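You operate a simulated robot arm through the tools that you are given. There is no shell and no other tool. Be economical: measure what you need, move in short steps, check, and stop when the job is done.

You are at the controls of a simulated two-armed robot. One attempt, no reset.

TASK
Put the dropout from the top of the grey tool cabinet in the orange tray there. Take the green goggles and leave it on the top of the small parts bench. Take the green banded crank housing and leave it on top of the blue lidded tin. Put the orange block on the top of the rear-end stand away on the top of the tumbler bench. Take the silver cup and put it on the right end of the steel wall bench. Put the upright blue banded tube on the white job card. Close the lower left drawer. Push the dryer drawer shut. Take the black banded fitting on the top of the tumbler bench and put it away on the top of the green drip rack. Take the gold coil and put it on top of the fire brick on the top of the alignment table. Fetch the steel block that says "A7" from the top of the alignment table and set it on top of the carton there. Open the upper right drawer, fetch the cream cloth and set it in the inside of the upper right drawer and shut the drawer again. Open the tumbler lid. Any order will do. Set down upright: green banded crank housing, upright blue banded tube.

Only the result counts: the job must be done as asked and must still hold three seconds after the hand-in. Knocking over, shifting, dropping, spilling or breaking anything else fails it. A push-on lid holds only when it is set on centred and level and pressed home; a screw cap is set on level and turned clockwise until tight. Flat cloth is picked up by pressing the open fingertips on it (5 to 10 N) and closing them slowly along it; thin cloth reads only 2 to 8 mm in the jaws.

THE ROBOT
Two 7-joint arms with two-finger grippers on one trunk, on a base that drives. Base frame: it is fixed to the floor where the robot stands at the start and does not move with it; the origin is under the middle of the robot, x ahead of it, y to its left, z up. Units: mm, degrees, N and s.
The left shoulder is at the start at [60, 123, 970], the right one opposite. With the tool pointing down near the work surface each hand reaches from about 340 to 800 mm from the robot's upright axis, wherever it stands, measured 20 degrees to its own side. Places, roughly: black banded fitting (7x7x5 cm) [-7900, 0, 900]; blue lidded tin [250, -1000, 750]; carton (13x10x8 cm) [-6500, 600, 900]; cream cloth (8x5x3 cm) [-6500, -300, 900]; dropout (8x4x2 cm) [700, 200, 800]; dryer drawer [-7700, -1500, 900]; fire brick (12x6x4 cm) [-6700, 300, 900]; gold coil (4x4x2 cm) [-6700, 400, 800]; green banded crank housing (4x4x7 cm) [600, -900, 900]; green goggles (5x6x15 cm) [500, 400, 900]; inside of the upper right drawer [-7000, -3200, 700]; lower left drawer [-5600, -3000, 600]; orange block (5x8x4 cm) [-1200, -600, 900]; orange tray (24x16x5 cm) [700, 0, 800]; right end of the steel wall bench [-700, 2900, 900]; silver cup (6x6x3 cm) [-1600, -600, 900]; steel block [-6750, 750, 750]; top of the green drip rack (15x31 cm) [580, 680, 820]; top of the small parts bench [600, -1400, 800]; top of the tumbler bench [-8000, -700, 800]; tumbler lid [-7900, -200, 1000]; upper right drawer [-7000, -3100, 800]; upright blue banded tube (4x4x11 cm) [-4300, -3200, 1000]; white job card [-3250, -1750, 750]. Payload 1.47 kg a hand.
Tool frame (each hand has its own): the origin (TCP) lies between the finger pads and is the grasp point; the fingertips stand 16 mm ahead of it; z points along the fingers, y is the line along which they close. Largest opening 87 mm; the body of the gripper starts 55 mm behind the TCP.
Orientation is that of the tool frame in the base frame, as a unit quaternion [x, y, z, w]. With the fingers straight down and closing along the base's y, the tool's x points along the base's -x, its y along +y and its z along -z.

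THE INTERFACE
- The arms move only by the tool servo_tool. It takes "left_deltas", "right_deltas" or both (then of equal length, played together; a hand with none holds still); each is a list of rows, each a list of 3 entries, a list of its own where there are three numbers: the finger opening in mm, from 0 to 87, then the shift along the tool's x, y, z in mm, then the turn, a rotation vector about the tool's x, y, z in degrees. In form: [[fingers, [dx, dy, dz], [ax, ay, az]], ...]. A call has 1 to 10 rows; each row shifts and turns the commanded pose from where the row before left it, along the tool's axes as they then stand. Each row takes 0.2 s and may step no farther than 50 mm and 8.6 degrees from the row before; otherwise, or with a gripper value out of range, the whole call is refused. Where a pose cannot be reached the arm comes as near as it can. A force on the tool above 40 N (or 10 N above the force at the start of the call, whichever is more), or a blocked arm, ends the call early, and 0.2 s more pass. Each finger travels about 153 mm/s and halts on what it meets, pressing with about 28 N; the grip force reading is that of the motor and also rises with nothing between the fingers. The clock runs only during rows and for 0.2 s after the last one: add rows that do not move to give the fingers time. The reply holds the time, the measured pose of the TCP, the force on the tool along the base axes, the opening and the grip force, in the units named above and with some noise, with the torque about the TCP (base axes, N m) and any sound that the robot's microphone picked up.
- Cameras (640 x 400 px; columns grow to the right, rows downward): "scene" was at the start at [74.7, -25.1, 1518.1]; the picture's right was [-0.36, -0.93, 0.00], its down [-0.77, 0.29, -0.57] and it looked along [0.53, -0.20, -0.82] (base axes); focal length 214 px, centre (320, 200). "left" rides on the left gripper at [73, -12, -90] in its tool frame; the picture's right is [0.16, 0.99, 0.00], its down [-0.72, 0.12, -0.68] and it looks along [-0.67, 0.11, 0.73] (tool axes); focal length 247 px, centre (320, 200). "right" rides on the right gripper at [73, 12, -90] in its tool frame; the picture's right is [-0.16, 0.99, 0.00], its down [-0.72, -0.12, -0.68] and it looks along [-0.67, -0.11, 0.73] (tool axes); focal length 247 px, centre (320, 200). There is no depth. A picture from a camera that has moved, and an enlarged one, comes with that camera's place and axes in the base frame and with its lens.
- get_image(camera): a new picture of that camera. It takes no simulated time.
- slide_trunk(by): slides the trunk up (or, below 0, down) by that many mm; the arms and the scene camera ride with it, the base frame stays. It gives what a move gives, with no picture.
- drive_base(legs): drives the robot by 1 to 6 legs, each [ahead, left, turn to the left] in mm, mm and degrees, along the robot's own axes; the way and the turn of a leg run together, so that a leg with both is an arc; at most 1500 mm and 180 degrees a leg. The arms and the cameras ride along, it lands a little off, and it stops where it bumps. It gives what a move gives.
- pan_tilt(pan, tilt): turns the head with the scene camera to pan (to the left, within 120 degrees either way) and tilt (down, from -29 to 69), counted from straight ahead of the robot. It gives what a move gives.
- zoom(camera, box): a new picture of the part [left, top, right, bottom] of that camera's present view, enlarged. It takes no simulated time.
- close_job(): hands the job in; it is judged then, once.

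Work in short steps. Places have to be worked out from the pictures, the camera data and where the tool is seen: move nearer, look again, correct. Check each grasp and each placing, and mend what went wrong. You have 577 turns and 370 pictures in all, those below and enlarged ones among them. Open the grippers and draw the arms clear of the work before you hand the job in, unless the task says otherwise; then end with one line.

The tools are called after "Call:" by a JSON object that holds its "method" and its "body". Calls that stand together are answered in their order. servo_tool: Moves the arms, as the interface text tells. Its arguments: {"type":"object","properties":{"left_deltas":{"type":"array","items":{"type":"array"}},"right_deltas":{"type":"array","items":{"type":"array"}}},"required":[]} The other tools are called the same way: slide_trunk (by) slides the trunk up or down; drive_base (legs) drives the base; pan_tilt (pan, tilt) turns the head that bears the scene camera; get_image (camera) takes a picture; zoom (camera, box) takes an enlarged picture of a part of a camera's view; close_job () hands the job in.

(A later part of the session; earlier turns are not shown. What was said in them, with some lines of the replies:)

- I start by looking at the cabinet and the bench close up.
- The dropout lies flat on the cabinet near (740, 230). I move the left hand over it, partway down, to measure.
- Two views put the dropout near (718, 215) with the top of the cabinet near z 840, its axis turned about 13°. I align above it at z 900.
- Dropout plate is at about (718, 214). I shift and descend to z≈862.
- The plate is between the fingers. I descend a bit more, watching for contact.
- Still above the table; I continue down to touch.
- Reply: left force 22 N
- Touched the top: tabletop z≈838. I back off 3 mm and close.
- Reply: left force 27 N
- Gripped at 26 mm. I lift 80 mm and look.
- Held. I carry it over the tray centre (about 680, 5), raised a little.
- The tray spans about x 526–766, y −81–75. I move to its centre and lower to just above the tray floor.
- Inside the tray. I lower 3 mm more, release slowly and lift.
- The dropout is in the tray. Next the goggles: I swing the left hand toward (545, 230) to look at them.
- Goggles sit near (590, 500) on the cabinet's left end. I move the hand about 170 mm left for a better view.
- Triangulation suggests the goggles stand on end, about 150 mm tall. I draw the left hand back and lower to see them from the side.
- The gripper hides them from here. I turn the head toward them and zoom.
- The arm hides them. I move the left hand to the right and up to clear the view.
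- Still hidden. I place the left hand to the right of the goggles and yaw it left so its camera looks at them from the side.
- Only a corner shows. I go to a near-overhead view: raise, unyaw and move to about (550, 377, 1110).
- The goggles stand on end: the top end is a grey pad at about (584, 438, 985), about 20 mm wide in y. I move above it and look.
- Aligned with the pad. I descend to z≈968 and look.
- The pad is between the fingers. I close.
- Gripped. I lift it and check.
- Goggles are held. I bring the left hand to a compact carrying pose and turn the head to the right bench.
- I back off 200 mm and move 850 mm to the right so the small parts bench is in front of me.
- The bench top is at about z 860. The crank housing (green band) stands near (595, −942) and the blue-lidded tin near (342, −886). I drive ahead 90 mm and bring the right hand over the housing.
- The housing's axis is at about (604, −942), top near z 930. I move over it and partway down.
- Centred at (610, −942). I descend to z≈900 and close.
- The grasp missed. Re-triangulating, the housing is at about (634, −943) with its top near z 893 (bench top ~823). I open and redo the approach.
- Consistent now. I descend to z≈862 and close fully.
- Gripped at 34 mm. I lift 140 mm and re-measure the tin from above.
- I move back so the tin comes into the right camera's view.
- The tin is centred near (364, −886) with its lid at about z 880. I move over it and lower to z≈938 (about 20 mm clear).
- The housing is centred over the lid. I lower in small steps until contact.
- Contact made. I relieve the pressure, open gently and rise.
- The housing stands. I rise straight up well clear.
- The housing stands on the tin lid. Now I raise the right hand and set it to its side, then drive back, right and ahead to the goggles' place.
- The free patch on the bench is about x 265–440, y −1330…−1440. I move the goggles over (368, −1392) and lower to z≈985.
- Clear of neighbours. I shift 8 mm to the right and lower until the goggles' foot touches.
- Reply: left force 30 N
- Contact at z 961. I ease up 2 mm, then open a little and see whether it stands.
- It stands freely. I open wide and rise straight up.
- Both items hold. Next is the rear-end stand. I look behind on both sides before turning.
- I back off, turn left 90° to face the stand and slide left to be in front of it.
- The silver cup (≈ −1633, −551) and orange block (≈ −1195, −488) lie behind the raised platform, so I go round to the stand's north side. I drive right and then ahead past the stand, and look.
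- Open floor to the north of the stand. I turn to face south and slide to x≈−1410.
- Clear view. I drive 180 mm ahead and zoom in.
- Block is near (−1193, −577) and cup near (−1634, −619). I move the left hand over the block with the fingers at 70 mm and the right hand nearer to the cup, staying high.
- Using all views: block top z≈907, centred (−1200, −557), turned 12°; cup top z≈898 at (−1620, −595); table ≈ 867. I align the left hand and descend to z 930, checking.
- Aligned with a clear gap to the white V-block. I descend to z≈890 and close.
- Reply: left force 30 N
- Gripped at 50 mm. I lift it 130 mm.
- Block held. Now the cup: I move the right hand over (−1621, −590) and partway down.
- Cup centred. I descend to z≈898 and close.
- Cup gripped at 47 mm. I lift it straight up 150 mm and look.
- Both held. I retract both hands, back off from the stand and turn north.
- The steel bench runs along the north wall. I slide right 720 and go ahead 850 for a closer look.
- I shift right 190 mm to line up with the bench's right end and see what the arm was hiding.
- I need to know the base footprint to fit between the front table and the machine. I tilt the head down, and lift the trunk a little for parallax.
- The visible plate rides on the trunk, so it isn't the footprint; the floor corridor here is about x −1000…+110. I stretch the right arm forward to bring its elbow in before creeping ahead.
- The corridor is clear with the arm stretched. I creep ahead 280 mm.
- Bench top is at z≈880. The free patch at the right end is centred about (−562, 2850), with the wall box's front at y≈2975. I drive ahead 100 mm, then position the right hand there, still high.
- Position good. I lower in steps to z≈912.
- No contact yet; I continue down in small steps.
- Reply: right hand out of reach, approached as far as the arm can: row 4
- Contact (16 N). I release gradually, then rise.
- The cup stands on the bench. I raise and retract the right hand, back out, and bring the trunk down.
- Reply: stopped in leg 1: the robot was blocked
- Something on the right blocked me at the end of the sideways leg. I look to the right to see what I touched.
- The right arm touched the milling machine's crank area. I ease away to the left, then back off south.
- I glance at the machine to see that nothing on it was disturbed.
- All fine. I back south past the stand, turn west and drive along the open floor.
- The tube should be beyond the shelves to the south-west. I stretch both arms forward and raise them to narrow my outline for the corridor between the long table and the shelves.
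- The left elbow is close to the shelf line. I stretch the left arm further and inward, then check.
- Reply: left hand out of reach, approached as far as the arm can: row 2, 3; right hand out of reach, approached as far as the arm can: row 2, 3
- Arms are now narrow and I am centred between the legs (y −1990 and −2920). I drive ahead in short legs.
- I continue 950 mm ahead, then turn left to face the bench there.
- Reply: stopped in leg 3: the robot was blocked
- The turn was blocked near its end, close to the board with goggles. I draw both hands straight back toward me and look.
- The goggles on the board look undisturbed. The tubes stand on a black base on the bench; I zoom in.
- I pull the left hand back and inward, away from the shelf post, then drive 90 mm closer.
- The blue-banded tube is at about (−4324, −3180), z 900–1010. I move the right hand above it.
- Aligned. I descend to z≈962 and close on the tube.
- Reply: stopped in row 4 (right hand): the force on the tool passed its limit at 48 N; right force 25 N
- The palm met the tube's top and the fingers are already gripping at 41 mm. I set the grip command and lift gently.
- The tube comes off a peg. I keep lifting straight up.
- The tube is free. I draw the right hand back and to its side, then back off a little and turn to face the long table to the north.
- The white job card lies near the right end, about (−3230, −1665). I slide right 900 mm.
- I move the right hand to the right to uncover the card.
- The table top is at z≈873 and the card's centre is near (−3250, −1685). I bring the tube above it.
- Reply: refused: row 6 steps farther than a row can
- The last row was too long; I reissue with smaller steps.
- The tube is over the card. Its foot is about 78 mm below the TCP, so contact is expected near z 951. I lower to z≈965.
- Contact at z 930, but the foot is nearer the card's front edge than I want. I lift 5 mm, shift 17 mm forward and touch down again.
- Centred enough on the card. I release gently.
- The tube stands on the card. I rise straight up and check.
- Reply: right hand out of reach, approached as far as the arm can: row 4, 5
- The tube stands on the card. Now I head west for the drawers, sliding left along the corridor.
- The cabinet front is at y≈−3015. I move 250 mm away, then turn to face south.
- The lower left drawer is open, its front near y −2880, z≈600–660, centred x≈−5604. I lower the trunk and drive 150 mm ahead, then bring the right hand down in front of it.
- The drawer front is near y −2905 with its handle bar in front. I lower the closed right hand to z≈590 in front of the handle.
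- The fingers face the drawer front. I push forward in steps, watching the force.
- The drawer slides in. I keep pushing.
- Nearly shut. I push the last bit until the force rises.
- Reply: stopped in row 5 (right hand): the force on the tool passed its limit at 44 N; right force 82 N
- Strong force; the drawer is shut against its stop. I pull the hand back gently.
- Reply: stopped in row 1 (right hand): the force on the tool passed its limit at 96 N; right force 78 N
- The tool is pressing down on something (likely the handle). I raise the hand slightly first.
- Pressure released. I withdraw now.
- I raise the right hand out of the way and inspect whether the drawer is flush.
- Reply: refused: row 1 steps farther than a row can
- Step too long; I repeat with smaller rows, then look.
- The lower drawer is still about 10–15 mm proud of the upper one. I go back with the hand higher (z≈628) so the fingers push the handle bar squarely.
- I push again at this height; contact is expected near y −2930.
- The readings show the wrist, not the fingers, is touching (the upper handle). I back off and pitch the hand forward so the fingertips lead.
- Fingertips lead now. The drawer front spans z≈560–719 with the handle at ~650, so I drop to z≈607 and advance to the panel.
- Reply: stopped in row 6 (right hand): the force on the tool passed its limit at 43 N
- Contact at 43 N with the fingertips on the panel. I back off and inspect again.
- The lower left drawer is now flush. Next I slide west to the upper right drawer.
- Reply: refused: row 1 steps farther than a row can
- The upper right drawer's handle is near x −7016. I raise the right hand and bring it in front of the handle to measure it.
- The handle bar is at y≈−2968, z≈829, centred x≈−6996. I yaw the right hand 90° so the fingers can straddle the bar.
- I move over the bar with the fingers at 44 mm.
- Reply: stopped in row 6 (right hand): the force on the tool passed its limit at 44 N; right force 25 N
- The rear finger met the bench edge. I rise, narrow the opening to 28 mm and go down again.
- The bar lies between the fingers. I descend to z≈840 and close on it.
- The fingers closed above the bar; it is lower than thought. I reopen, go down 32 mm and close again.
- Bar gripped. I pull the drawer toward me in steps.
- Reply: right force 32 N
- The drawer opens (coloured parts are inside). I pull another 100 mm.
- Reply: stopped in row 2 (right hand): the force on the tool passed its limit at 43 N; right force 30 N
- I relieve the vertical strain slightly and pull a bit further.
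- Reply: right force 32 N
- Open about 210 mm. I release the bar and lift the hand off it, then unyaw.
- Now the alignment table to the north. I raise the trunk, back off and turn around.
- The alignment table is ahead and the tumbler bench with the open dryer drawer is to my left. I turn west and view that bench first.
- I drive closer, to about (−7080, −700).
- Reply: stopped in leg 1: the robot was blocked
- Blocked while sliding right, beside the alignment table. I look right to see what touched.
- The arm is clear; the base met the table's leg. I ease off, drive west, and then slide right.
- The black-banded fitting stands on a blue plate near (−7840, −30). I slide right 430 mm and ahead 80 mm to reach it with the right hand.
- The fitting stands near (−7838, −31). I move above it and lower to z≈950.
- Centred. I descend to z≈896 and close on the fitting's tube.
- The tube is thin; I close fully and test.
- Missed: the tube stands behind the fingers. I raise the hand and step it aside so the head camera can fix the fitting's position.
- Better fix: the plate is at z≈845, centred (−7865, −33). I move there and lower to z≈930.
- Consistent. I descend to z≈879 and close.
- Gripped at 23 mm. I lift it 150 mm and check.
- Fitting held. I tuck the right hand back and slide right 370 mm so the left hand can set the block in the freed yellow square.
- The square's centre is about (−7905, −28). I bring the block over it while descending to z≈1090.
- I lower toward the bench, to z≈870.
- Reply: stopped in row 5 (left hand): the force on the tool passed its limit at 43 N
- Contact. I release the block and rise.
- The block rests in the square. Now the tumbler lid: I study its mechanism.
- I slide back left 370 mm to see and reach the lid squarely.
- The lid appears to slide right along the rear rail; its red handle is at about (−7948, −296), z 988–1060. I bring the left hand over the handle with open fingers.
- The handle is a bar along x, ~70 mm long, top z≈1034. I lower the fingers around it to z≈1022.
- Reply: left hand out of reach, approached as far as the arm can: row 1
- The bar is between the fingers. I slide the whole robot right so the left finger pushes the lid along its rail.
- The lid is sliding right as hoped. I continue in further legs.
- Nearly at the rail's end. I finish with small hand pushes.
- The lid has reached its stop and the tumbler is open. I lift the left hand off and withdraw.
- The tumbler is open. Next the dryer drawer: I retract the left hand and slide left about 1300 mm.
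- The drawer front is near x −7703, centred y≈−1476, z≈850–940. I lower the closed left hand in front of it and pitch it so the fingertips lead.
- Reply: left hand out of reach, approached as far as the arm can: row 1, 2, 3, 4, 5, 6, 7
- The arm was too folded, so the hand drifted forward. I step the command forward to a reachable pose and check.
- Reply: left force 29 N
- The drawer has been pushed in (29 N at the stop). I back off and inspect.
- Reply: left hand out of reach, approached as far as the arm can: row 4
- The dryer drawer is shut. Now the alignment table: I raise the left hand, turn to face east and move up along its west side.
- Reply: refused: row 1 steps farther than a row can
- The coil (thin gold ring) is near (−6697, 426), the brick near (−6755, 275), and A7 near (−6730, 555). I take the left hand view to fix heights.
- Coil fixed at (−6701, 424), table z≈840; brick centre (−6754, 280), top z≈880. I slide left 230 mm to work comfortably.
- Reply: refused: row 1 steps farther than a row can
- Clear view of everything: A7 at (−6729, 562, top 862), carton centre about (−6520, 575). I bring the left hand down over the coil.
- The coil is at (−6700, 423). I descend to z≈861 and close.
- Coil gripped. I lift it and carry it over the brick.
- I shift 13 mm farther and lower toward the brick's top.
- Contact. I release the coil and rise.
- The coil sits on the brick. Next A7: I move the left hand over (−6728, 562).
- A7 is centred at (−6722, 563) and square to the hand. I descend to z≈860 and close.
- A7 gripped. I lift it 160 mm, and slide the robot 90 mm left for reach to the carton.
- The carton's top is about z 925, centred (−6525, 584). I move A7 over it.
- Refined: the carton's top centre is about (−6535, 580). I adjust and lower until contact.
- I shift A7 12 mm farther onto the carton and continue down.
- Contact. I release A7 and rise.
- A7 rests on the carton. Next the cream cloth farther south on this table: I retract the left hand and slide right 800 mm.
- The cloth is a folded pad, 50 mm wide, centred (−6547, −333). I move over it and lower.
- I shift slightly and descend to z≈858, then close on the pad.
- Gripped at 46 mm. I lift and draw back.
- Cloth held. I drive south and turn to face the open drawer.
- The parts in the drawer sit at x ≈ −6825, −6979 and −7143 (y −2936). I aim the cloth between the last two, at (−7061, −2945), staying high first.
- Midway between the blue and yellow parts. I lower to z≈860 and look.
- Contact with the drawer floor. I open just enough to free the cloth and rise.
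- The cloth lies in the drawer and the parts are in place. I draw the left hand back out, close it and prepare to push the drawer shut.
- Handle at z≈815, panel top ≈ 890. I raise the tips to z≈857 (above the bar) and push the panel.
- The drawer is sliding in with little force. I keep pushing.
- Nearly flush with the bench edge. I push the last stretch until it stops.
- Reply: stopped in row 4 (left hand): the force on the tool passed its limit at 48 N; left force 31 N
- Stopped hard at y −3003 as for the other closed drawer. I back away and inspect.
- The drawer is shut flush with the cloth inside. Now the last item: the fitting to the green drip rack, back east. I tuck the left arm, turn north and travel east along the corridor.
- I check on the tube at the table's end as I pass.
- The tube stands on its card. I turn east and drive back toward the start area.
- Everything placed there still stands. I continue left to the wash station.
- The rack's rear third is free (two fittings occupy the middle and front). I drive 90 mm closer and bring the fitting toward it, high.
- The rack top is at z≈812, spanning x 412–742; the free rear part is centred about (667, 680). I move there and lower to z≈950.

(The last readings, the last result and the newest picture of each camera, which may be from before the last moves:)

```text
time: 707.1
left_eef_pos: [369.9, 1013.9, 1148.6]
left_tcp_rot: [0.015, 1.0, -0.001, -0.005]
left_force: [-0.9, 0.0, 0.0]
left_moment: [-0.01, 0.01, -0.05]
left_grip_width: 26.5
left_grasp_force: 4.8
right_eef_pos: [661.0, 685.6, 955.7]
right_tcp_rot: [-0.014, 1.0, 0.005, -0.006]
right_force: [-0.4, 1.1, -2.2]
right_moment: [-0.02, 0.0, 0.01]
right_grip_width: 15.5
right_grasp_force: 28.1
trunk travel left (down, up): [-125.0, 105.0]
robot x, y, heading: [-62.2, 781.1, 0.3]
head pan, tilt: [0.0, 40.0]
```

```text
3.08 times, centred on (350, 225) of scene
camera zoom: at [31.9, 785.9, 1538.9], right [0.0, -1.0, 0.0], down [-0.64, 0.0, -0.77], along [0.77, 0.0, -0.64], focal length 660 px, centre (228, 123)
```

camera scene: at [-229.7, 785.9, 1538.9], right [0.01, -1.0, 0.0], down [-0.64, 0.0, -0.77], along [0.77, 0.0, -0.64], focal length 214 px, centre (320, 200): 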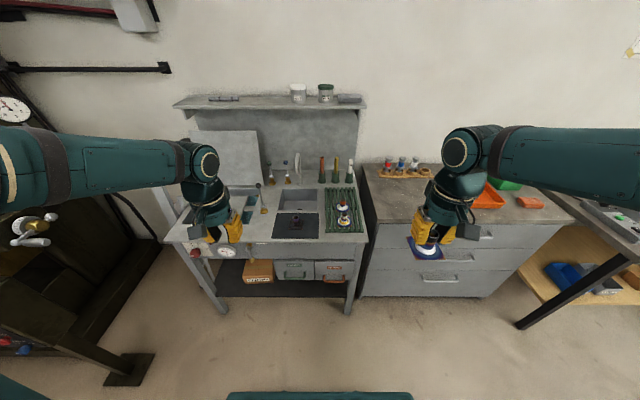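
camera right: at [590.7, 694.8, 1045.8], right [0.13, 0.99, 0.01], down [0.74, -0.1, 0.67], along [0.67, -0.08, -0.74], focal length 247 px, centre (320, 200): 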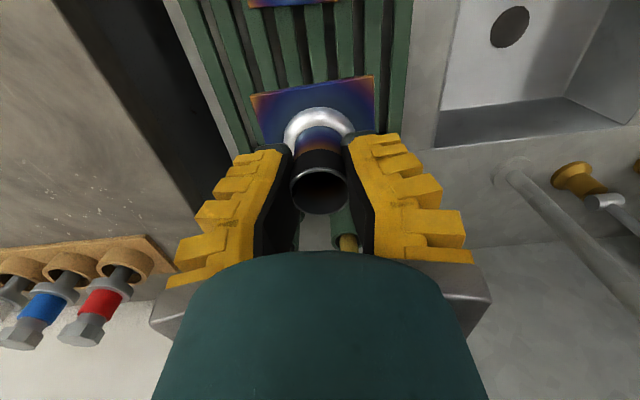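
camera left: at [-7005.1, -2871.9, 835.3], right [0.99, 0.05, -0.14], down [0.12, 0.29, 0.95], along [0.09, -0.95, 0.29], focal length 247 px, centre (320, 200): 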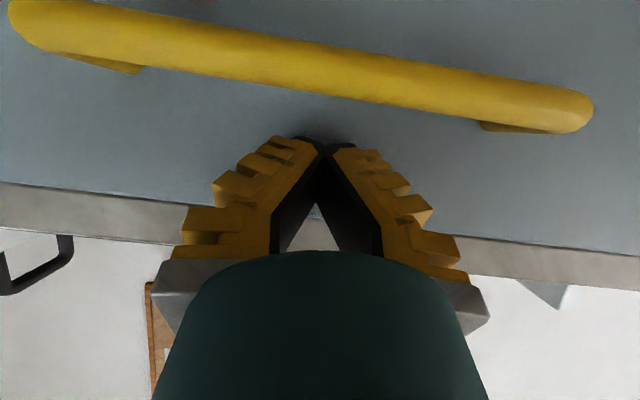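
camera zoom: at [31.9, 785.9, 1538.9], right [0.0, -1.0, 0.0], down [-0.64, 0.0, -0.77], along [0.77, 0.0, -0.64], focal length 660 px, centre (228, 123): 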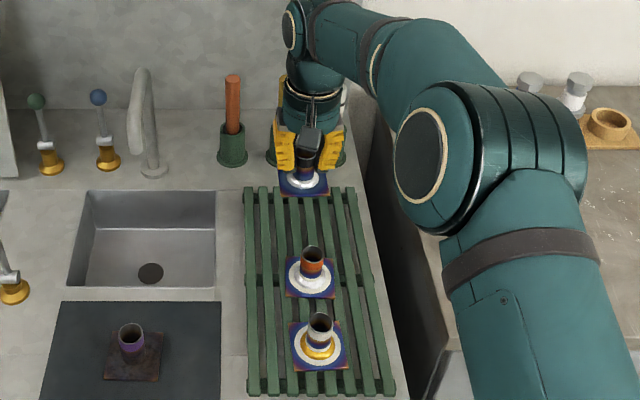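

Over the free part of the rack. I lower to z≈870, then in small steps.

Call:
{"method": "servo_tool", "body": {"right_deltas": [[0, [-4, -3, 30], [0, 0, 0]], [0, [0, 0, 30], [0, 0, 0]], [0, [0, 0, 20], [0, 0, 0]], [0, [0, 0, 6], [0, 0, 0]], [0, [0, 0, 0], [0, 0, 0]]]}}

Call:
{"method": "get_image", "body": {"camera": "right"}}

Call:
{"method": "zoom", "body": {"camera": "scene", "box": [310, 170, 390, 240]}}

```text
time: 708.3
left_eef_pos: [370.1, 1012.7, 1150.2]
left_tcp_rot: [0.015, 1.0, -0.001, -0.004]
left_force: [-0.1, -0.6, 0.0]
left_moment: [-0.02, -0.01, -0.01]
left_grip_width: 26.5
left_grasp_force: 4.7
right_eef_pos: [667.2, 684.7, 869.4]
right_tcp_rot: [-0.013, 1.0, 0.006, -0.005]
right_force: [0.2, -0.2, -1.3]
right_moment: [-0.03, -0.02, -0.01]
right_grip_width: 15.2
right_grasp_force: 28.0
trunk travel left (down, up): [-125.0, 105.0]
robot x, y, heading: [-58.5, 783.5, 0.3]
head pan, tilt: [0.0, 40.0]
```

```text
97 pictures are left
camera right: at [595.5, 692.9, 959.5], right [0.13, 0.99, 0.01], down [0.74, -0.1, 0.67], along [0.67, -0.08, -0.74], focal length 247 px, centre (320, 200)
```

right: 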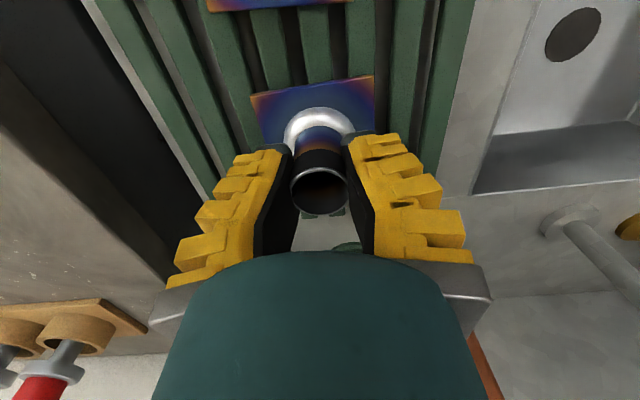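

```text
5.71 times, centred on (350, 205) of scene
camera zoom: at [31.9, 785.6, 1538.9], right [0.0, -1.0, 0.0], down [-0.64, 0.0, -0.77], along [0.77, 0.0, -0.64], focal length 1226 px, centre (149, 171)
```

zoom: 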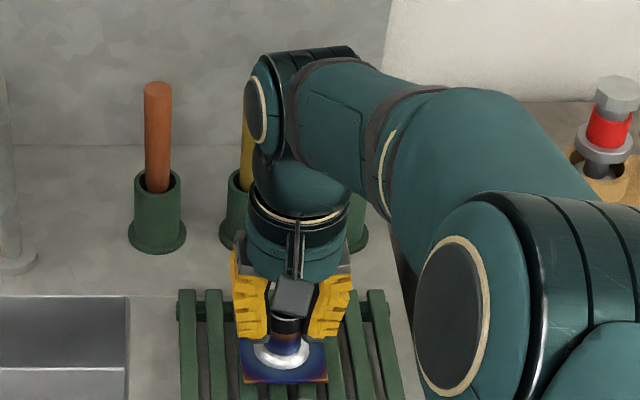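

Call:
{"method": "servo_tool", "body": {"right_deltas": [[0, [0, 0, 3], [0, 0, 0]], [0, [0, 0, 3], [0, 0, 0]], [0, [0, 0, 3], [0, 0, 0]], [0, [0, 0, 3], [0, 0, 0]], [0, [0, 0, 0], [0, 0, 0]]]}}

```text
time: 709.5
left_eef_pos: [367.9, 1013.7, 1149.4]
left_tcp_rot: [0.014, 1.0, -0.001, -0.004]
left_force: [0.3, -0.2, 0.3]
left_moment: [0.01, 0.0, -0.01]
left_grip_width: 26.3
left_grasp_force: 4.8
right_eef_pos: [666.8, 685.8, 857.5]
right_tcp_rot: [-0.015, 1.0, 0.006, -0.004]
right_force: [5.6, -0.2, 20.8]
right_moment: [-0.02, -0.08, 0.02]
right_grip_width: 19.1
right_grasp_force: 28.2
trunk travel left (down, up): [-125.0, 105.0]
robot x, y, heading: [-55.9, 781.6, 0.3]
head pan, tilt: [0.0, 40.0]
```

Contact at z 857. I ease up slightly, release and rise.

Call:
{"method": "servo_tool", "body": {"right_deltas": [[0, [0, 0, -1.5], [0, 0, 0]], [20, [0, 0, 0], [0, 0, 0]], [35, [0, 0, 0], [0, 0, 0]], [50, [0, 0, 0], [0, 0, 0]], [60, [0, 0, 0], [0, 0, 0]], [60, [0, 0, -20], [0, 0, 0]], [60, [0, 0, -40], [0, 0, 0]], [60, [0, 0, -45], [0, 0, 0]], [60, [0, 0, -45], [0, 0, 0]], [60, [40, 0, -20], [0, 0, 0]]]}}

Call:
{"method": "get_image", "body": {"camera": "right"}}

Call:
{"method": "zoom", "body": {"camera": "scene", "box": [270, 160, 430, 290]}}

```text
time: 711.7
left_eef_pos: [366.7, 1013.7, 1149.6]
left_tcp_rot: [0.015, 1.0, -0.001, -0.003]
left_force: [-0.2, -0.5, -0.3]
left_moment: [0.04, -0.05, 0.02]
left_grip_width: 26.4
left_grasp_force: 5.0
right_eef_pos: [627.7, 682.3, 1032.5]
right_tcp_rot: [-0.014, 1.0, 0.006, -0.006]
right_force: [0.0, -0.1, -0.4]
right_moment: [0.04, -0.07, 0.01]
right_grip_width: 64.7
right_grasp_force: 3.1
trunk travel left (down, up): [-125.0, 105.0]
robot x, y, heading: [-61.4, 785.4, 0.3]
head pan, tilt: [0.0, 40.0]
```

```text
95 pictures are left
camera right: at [555.8, 690.8, 1122.3], right [0.13, 0.99, 0.01], down [0.74, -0.1, 0.67], along [0.67, -0.08, -0.74], focal length 247 px, centre (320, 200)
```

right: 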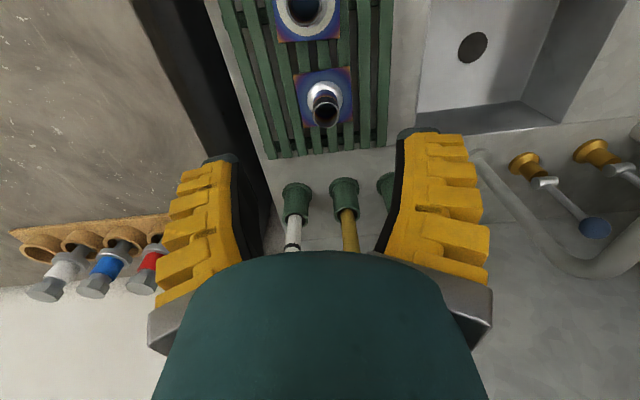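

```text
3.08 times, centred on (350, 225) of scene
camera zoom: at [29.1, 785.4, 1539.2], right [0.0, -1.0, 0.0], down [-0.64, 0.0, -0.77], along [0.77, 0.0, -0.64], focal length 660 px, centre (228, 123)
```

zoom: 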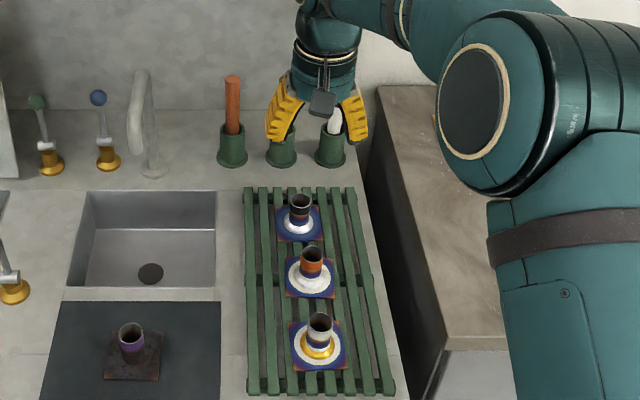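

The fitting stands on the rack. I draw both arms back with open grippers and take a last look toward the wall bench and the tray.

Call:
{"method": "servo_tool", "body": {"left_deltas": [[80, [0, 0, 0], [0, 0, 0]], [80, [10, 0, -10], [0, 0, 0]], [80, [10, 0, -10], [0, 0, 0]], [80, [0, 0, 0], [0, 0, 0]], [80, [0, 0, 0], [0, 0, 0]], [80, [0, 0, 0], [0, 0, 0]], [80, [0, 0, 0], [0, 0, 0]]], "right_deltas": [[80, [20, 0, -40], [0, 0, 0]], [80, [40, 0, -25], [0, 0, 0]], [80, [45, -5, -15], [0, 0, 0]], [80, [45, -15, 0], [0, 0, 0]], [80, [45, -15, 0], [0, 0, 0]], [80, [45, -15, 0], [0, 0, 0]], [80, [30, -15, 0], [0, 0, 0]]]}}

Call:
{"method": "drive_base", "body": {"legs": [[-150, 0, 0]]}}

Call:
{"method": "pan_tilt", "body": {"pan": 102, "tilt": 20}}

Call:
{"method": "get_image", "body": {"camera": "scene"}}

```text
time: 713.3
left_eef_pos: [349.2, 1013.3, 1169.8]
left_tcp_rot: [0.016, 1.0, -0.001, -0.003]
left_force: [0.1, -0.3, -0.3]
left_moment: [-0.01, 0.01, -0.02]
left_grip_width: 82.0
left_grasp_force: 0.6
right_eef_pos: [359.4, 610.4, 1111.4]
right_tcp_rot: [-0.015, 1.0, 0.007, -0.006]
right_force: [0.1, 0.3, 0.4]
right_moment: [0.02, -0.01, -0.03]
right_grip_width: 81.7
right_grasp_force: 0.7
trunk travel left (down, up): [-125.0, 105.0]
robot x, y, heading: [-59.3, 785.5, 0.1]
head pan, tilt: [0.0, 40.0]
```

```text
time: 714.7
left_eef_pos: [200.0, 1012.6, 1169.8]
left_tcp_rot: [0.016, 1.0, -0.001, -0.003]
left_force: [-0.7, 0.4, -0.1]
left_moment: [-0.01, -0.01, 0.03]
left_grip_width: 81.5
left_grasp_force: 1.1
right_eef_pos: [211.4, 609.2, 1111.6]
right_tcp_rot: [-0.012, 1.0, 0.004, -0.006]
right_force: [-0.9, -0.5, 0.4]
right_moment: [-0.03, 0.0, 0.02]
right_grip_width: 81.8
right_grasp_force: 1.2
trunk travel left (down, up): [-125.0, 105.0]
robot x, y, heading: [-207.1, 788.9, 0.0]
head pan, tilt: [0.0, 40.0]
```

```text
time: 716.5
left_eef_pos: [202.6, 1012.6, 1168.7]
left_tcp_rot: [0.016, 1.0, 0.0, -0.005]
left_force: [0.2, -0.1, 0.4]
left_moment: [0.01, 0.03, 0.04]
left_grip_width: 81.6
left_grasp_force: 1.2
right_eef_pos: [212.9, 609.3, 1111.1]
right_tcp_rot: [-0.013, 1.0, 0.005, -0.006]
right_force: [0.0, -0.5, -0.1]
right_moment: [0.04, -0.02, 0.0]
right_grip_width: 81.8
right_grasp_force: 1.2
trunk travel left (down, up): [-125.0, 105.0]
robot x, y, heading: [-203.9, 785.9, -0.2]
head pan, tilt: [102.0, 20.0]
```

```text
93 pictures are left
camera scene: at [-220.9, 876.4, 1570.3], right [0.98, 0.21, 0.0], down [0.07, -0.33, -0.94], along [-0.2, 0.92, -0.34], focal length 214 px, centre (320, 200)
```

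scene: 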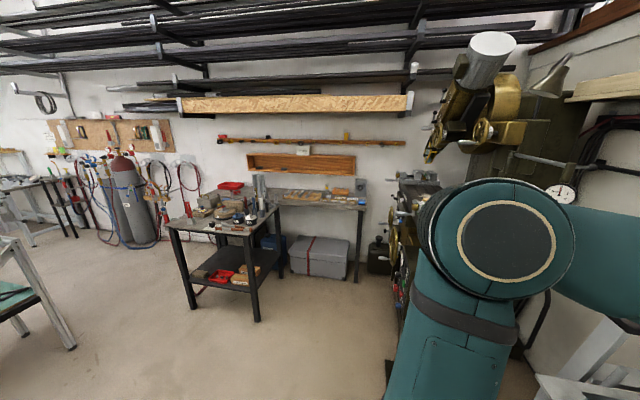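

Call:
{"method": "zoom", "body": {"camera": "scene", "box": [200, 160, 380, 290]}}

```text
3.08 times, centred on (290, 225) of scene
camera zoom: at [-220.9, 876.4, 1570.3], right [0.98, 0.21, 0.0], down [0.07, -0.33, -0.94], along [-0.2, 0.92, -0.34], focal length 660 px, centre (412, 123)
```

zoom: 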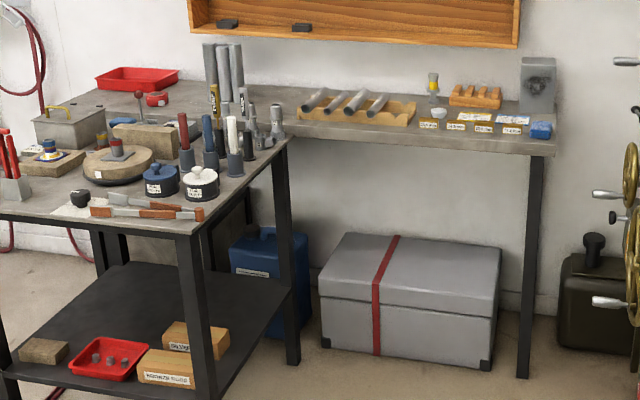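

The cup stands on the wall bench, and every other result was seen in place. Arms are clear and grippers open; I hand the job in.

Call:
{"method": "close_job", "body": {}}

```text
The job is handed in.
```

I finished all thirteen tasks and handed the job in; in the last pictures I took of each, everything was where it belongs. I judged the "right end" of the steel wall bench by eye: the silver cup stands at about (-551, 2850), roughly 150 mm from the rough place you gave.
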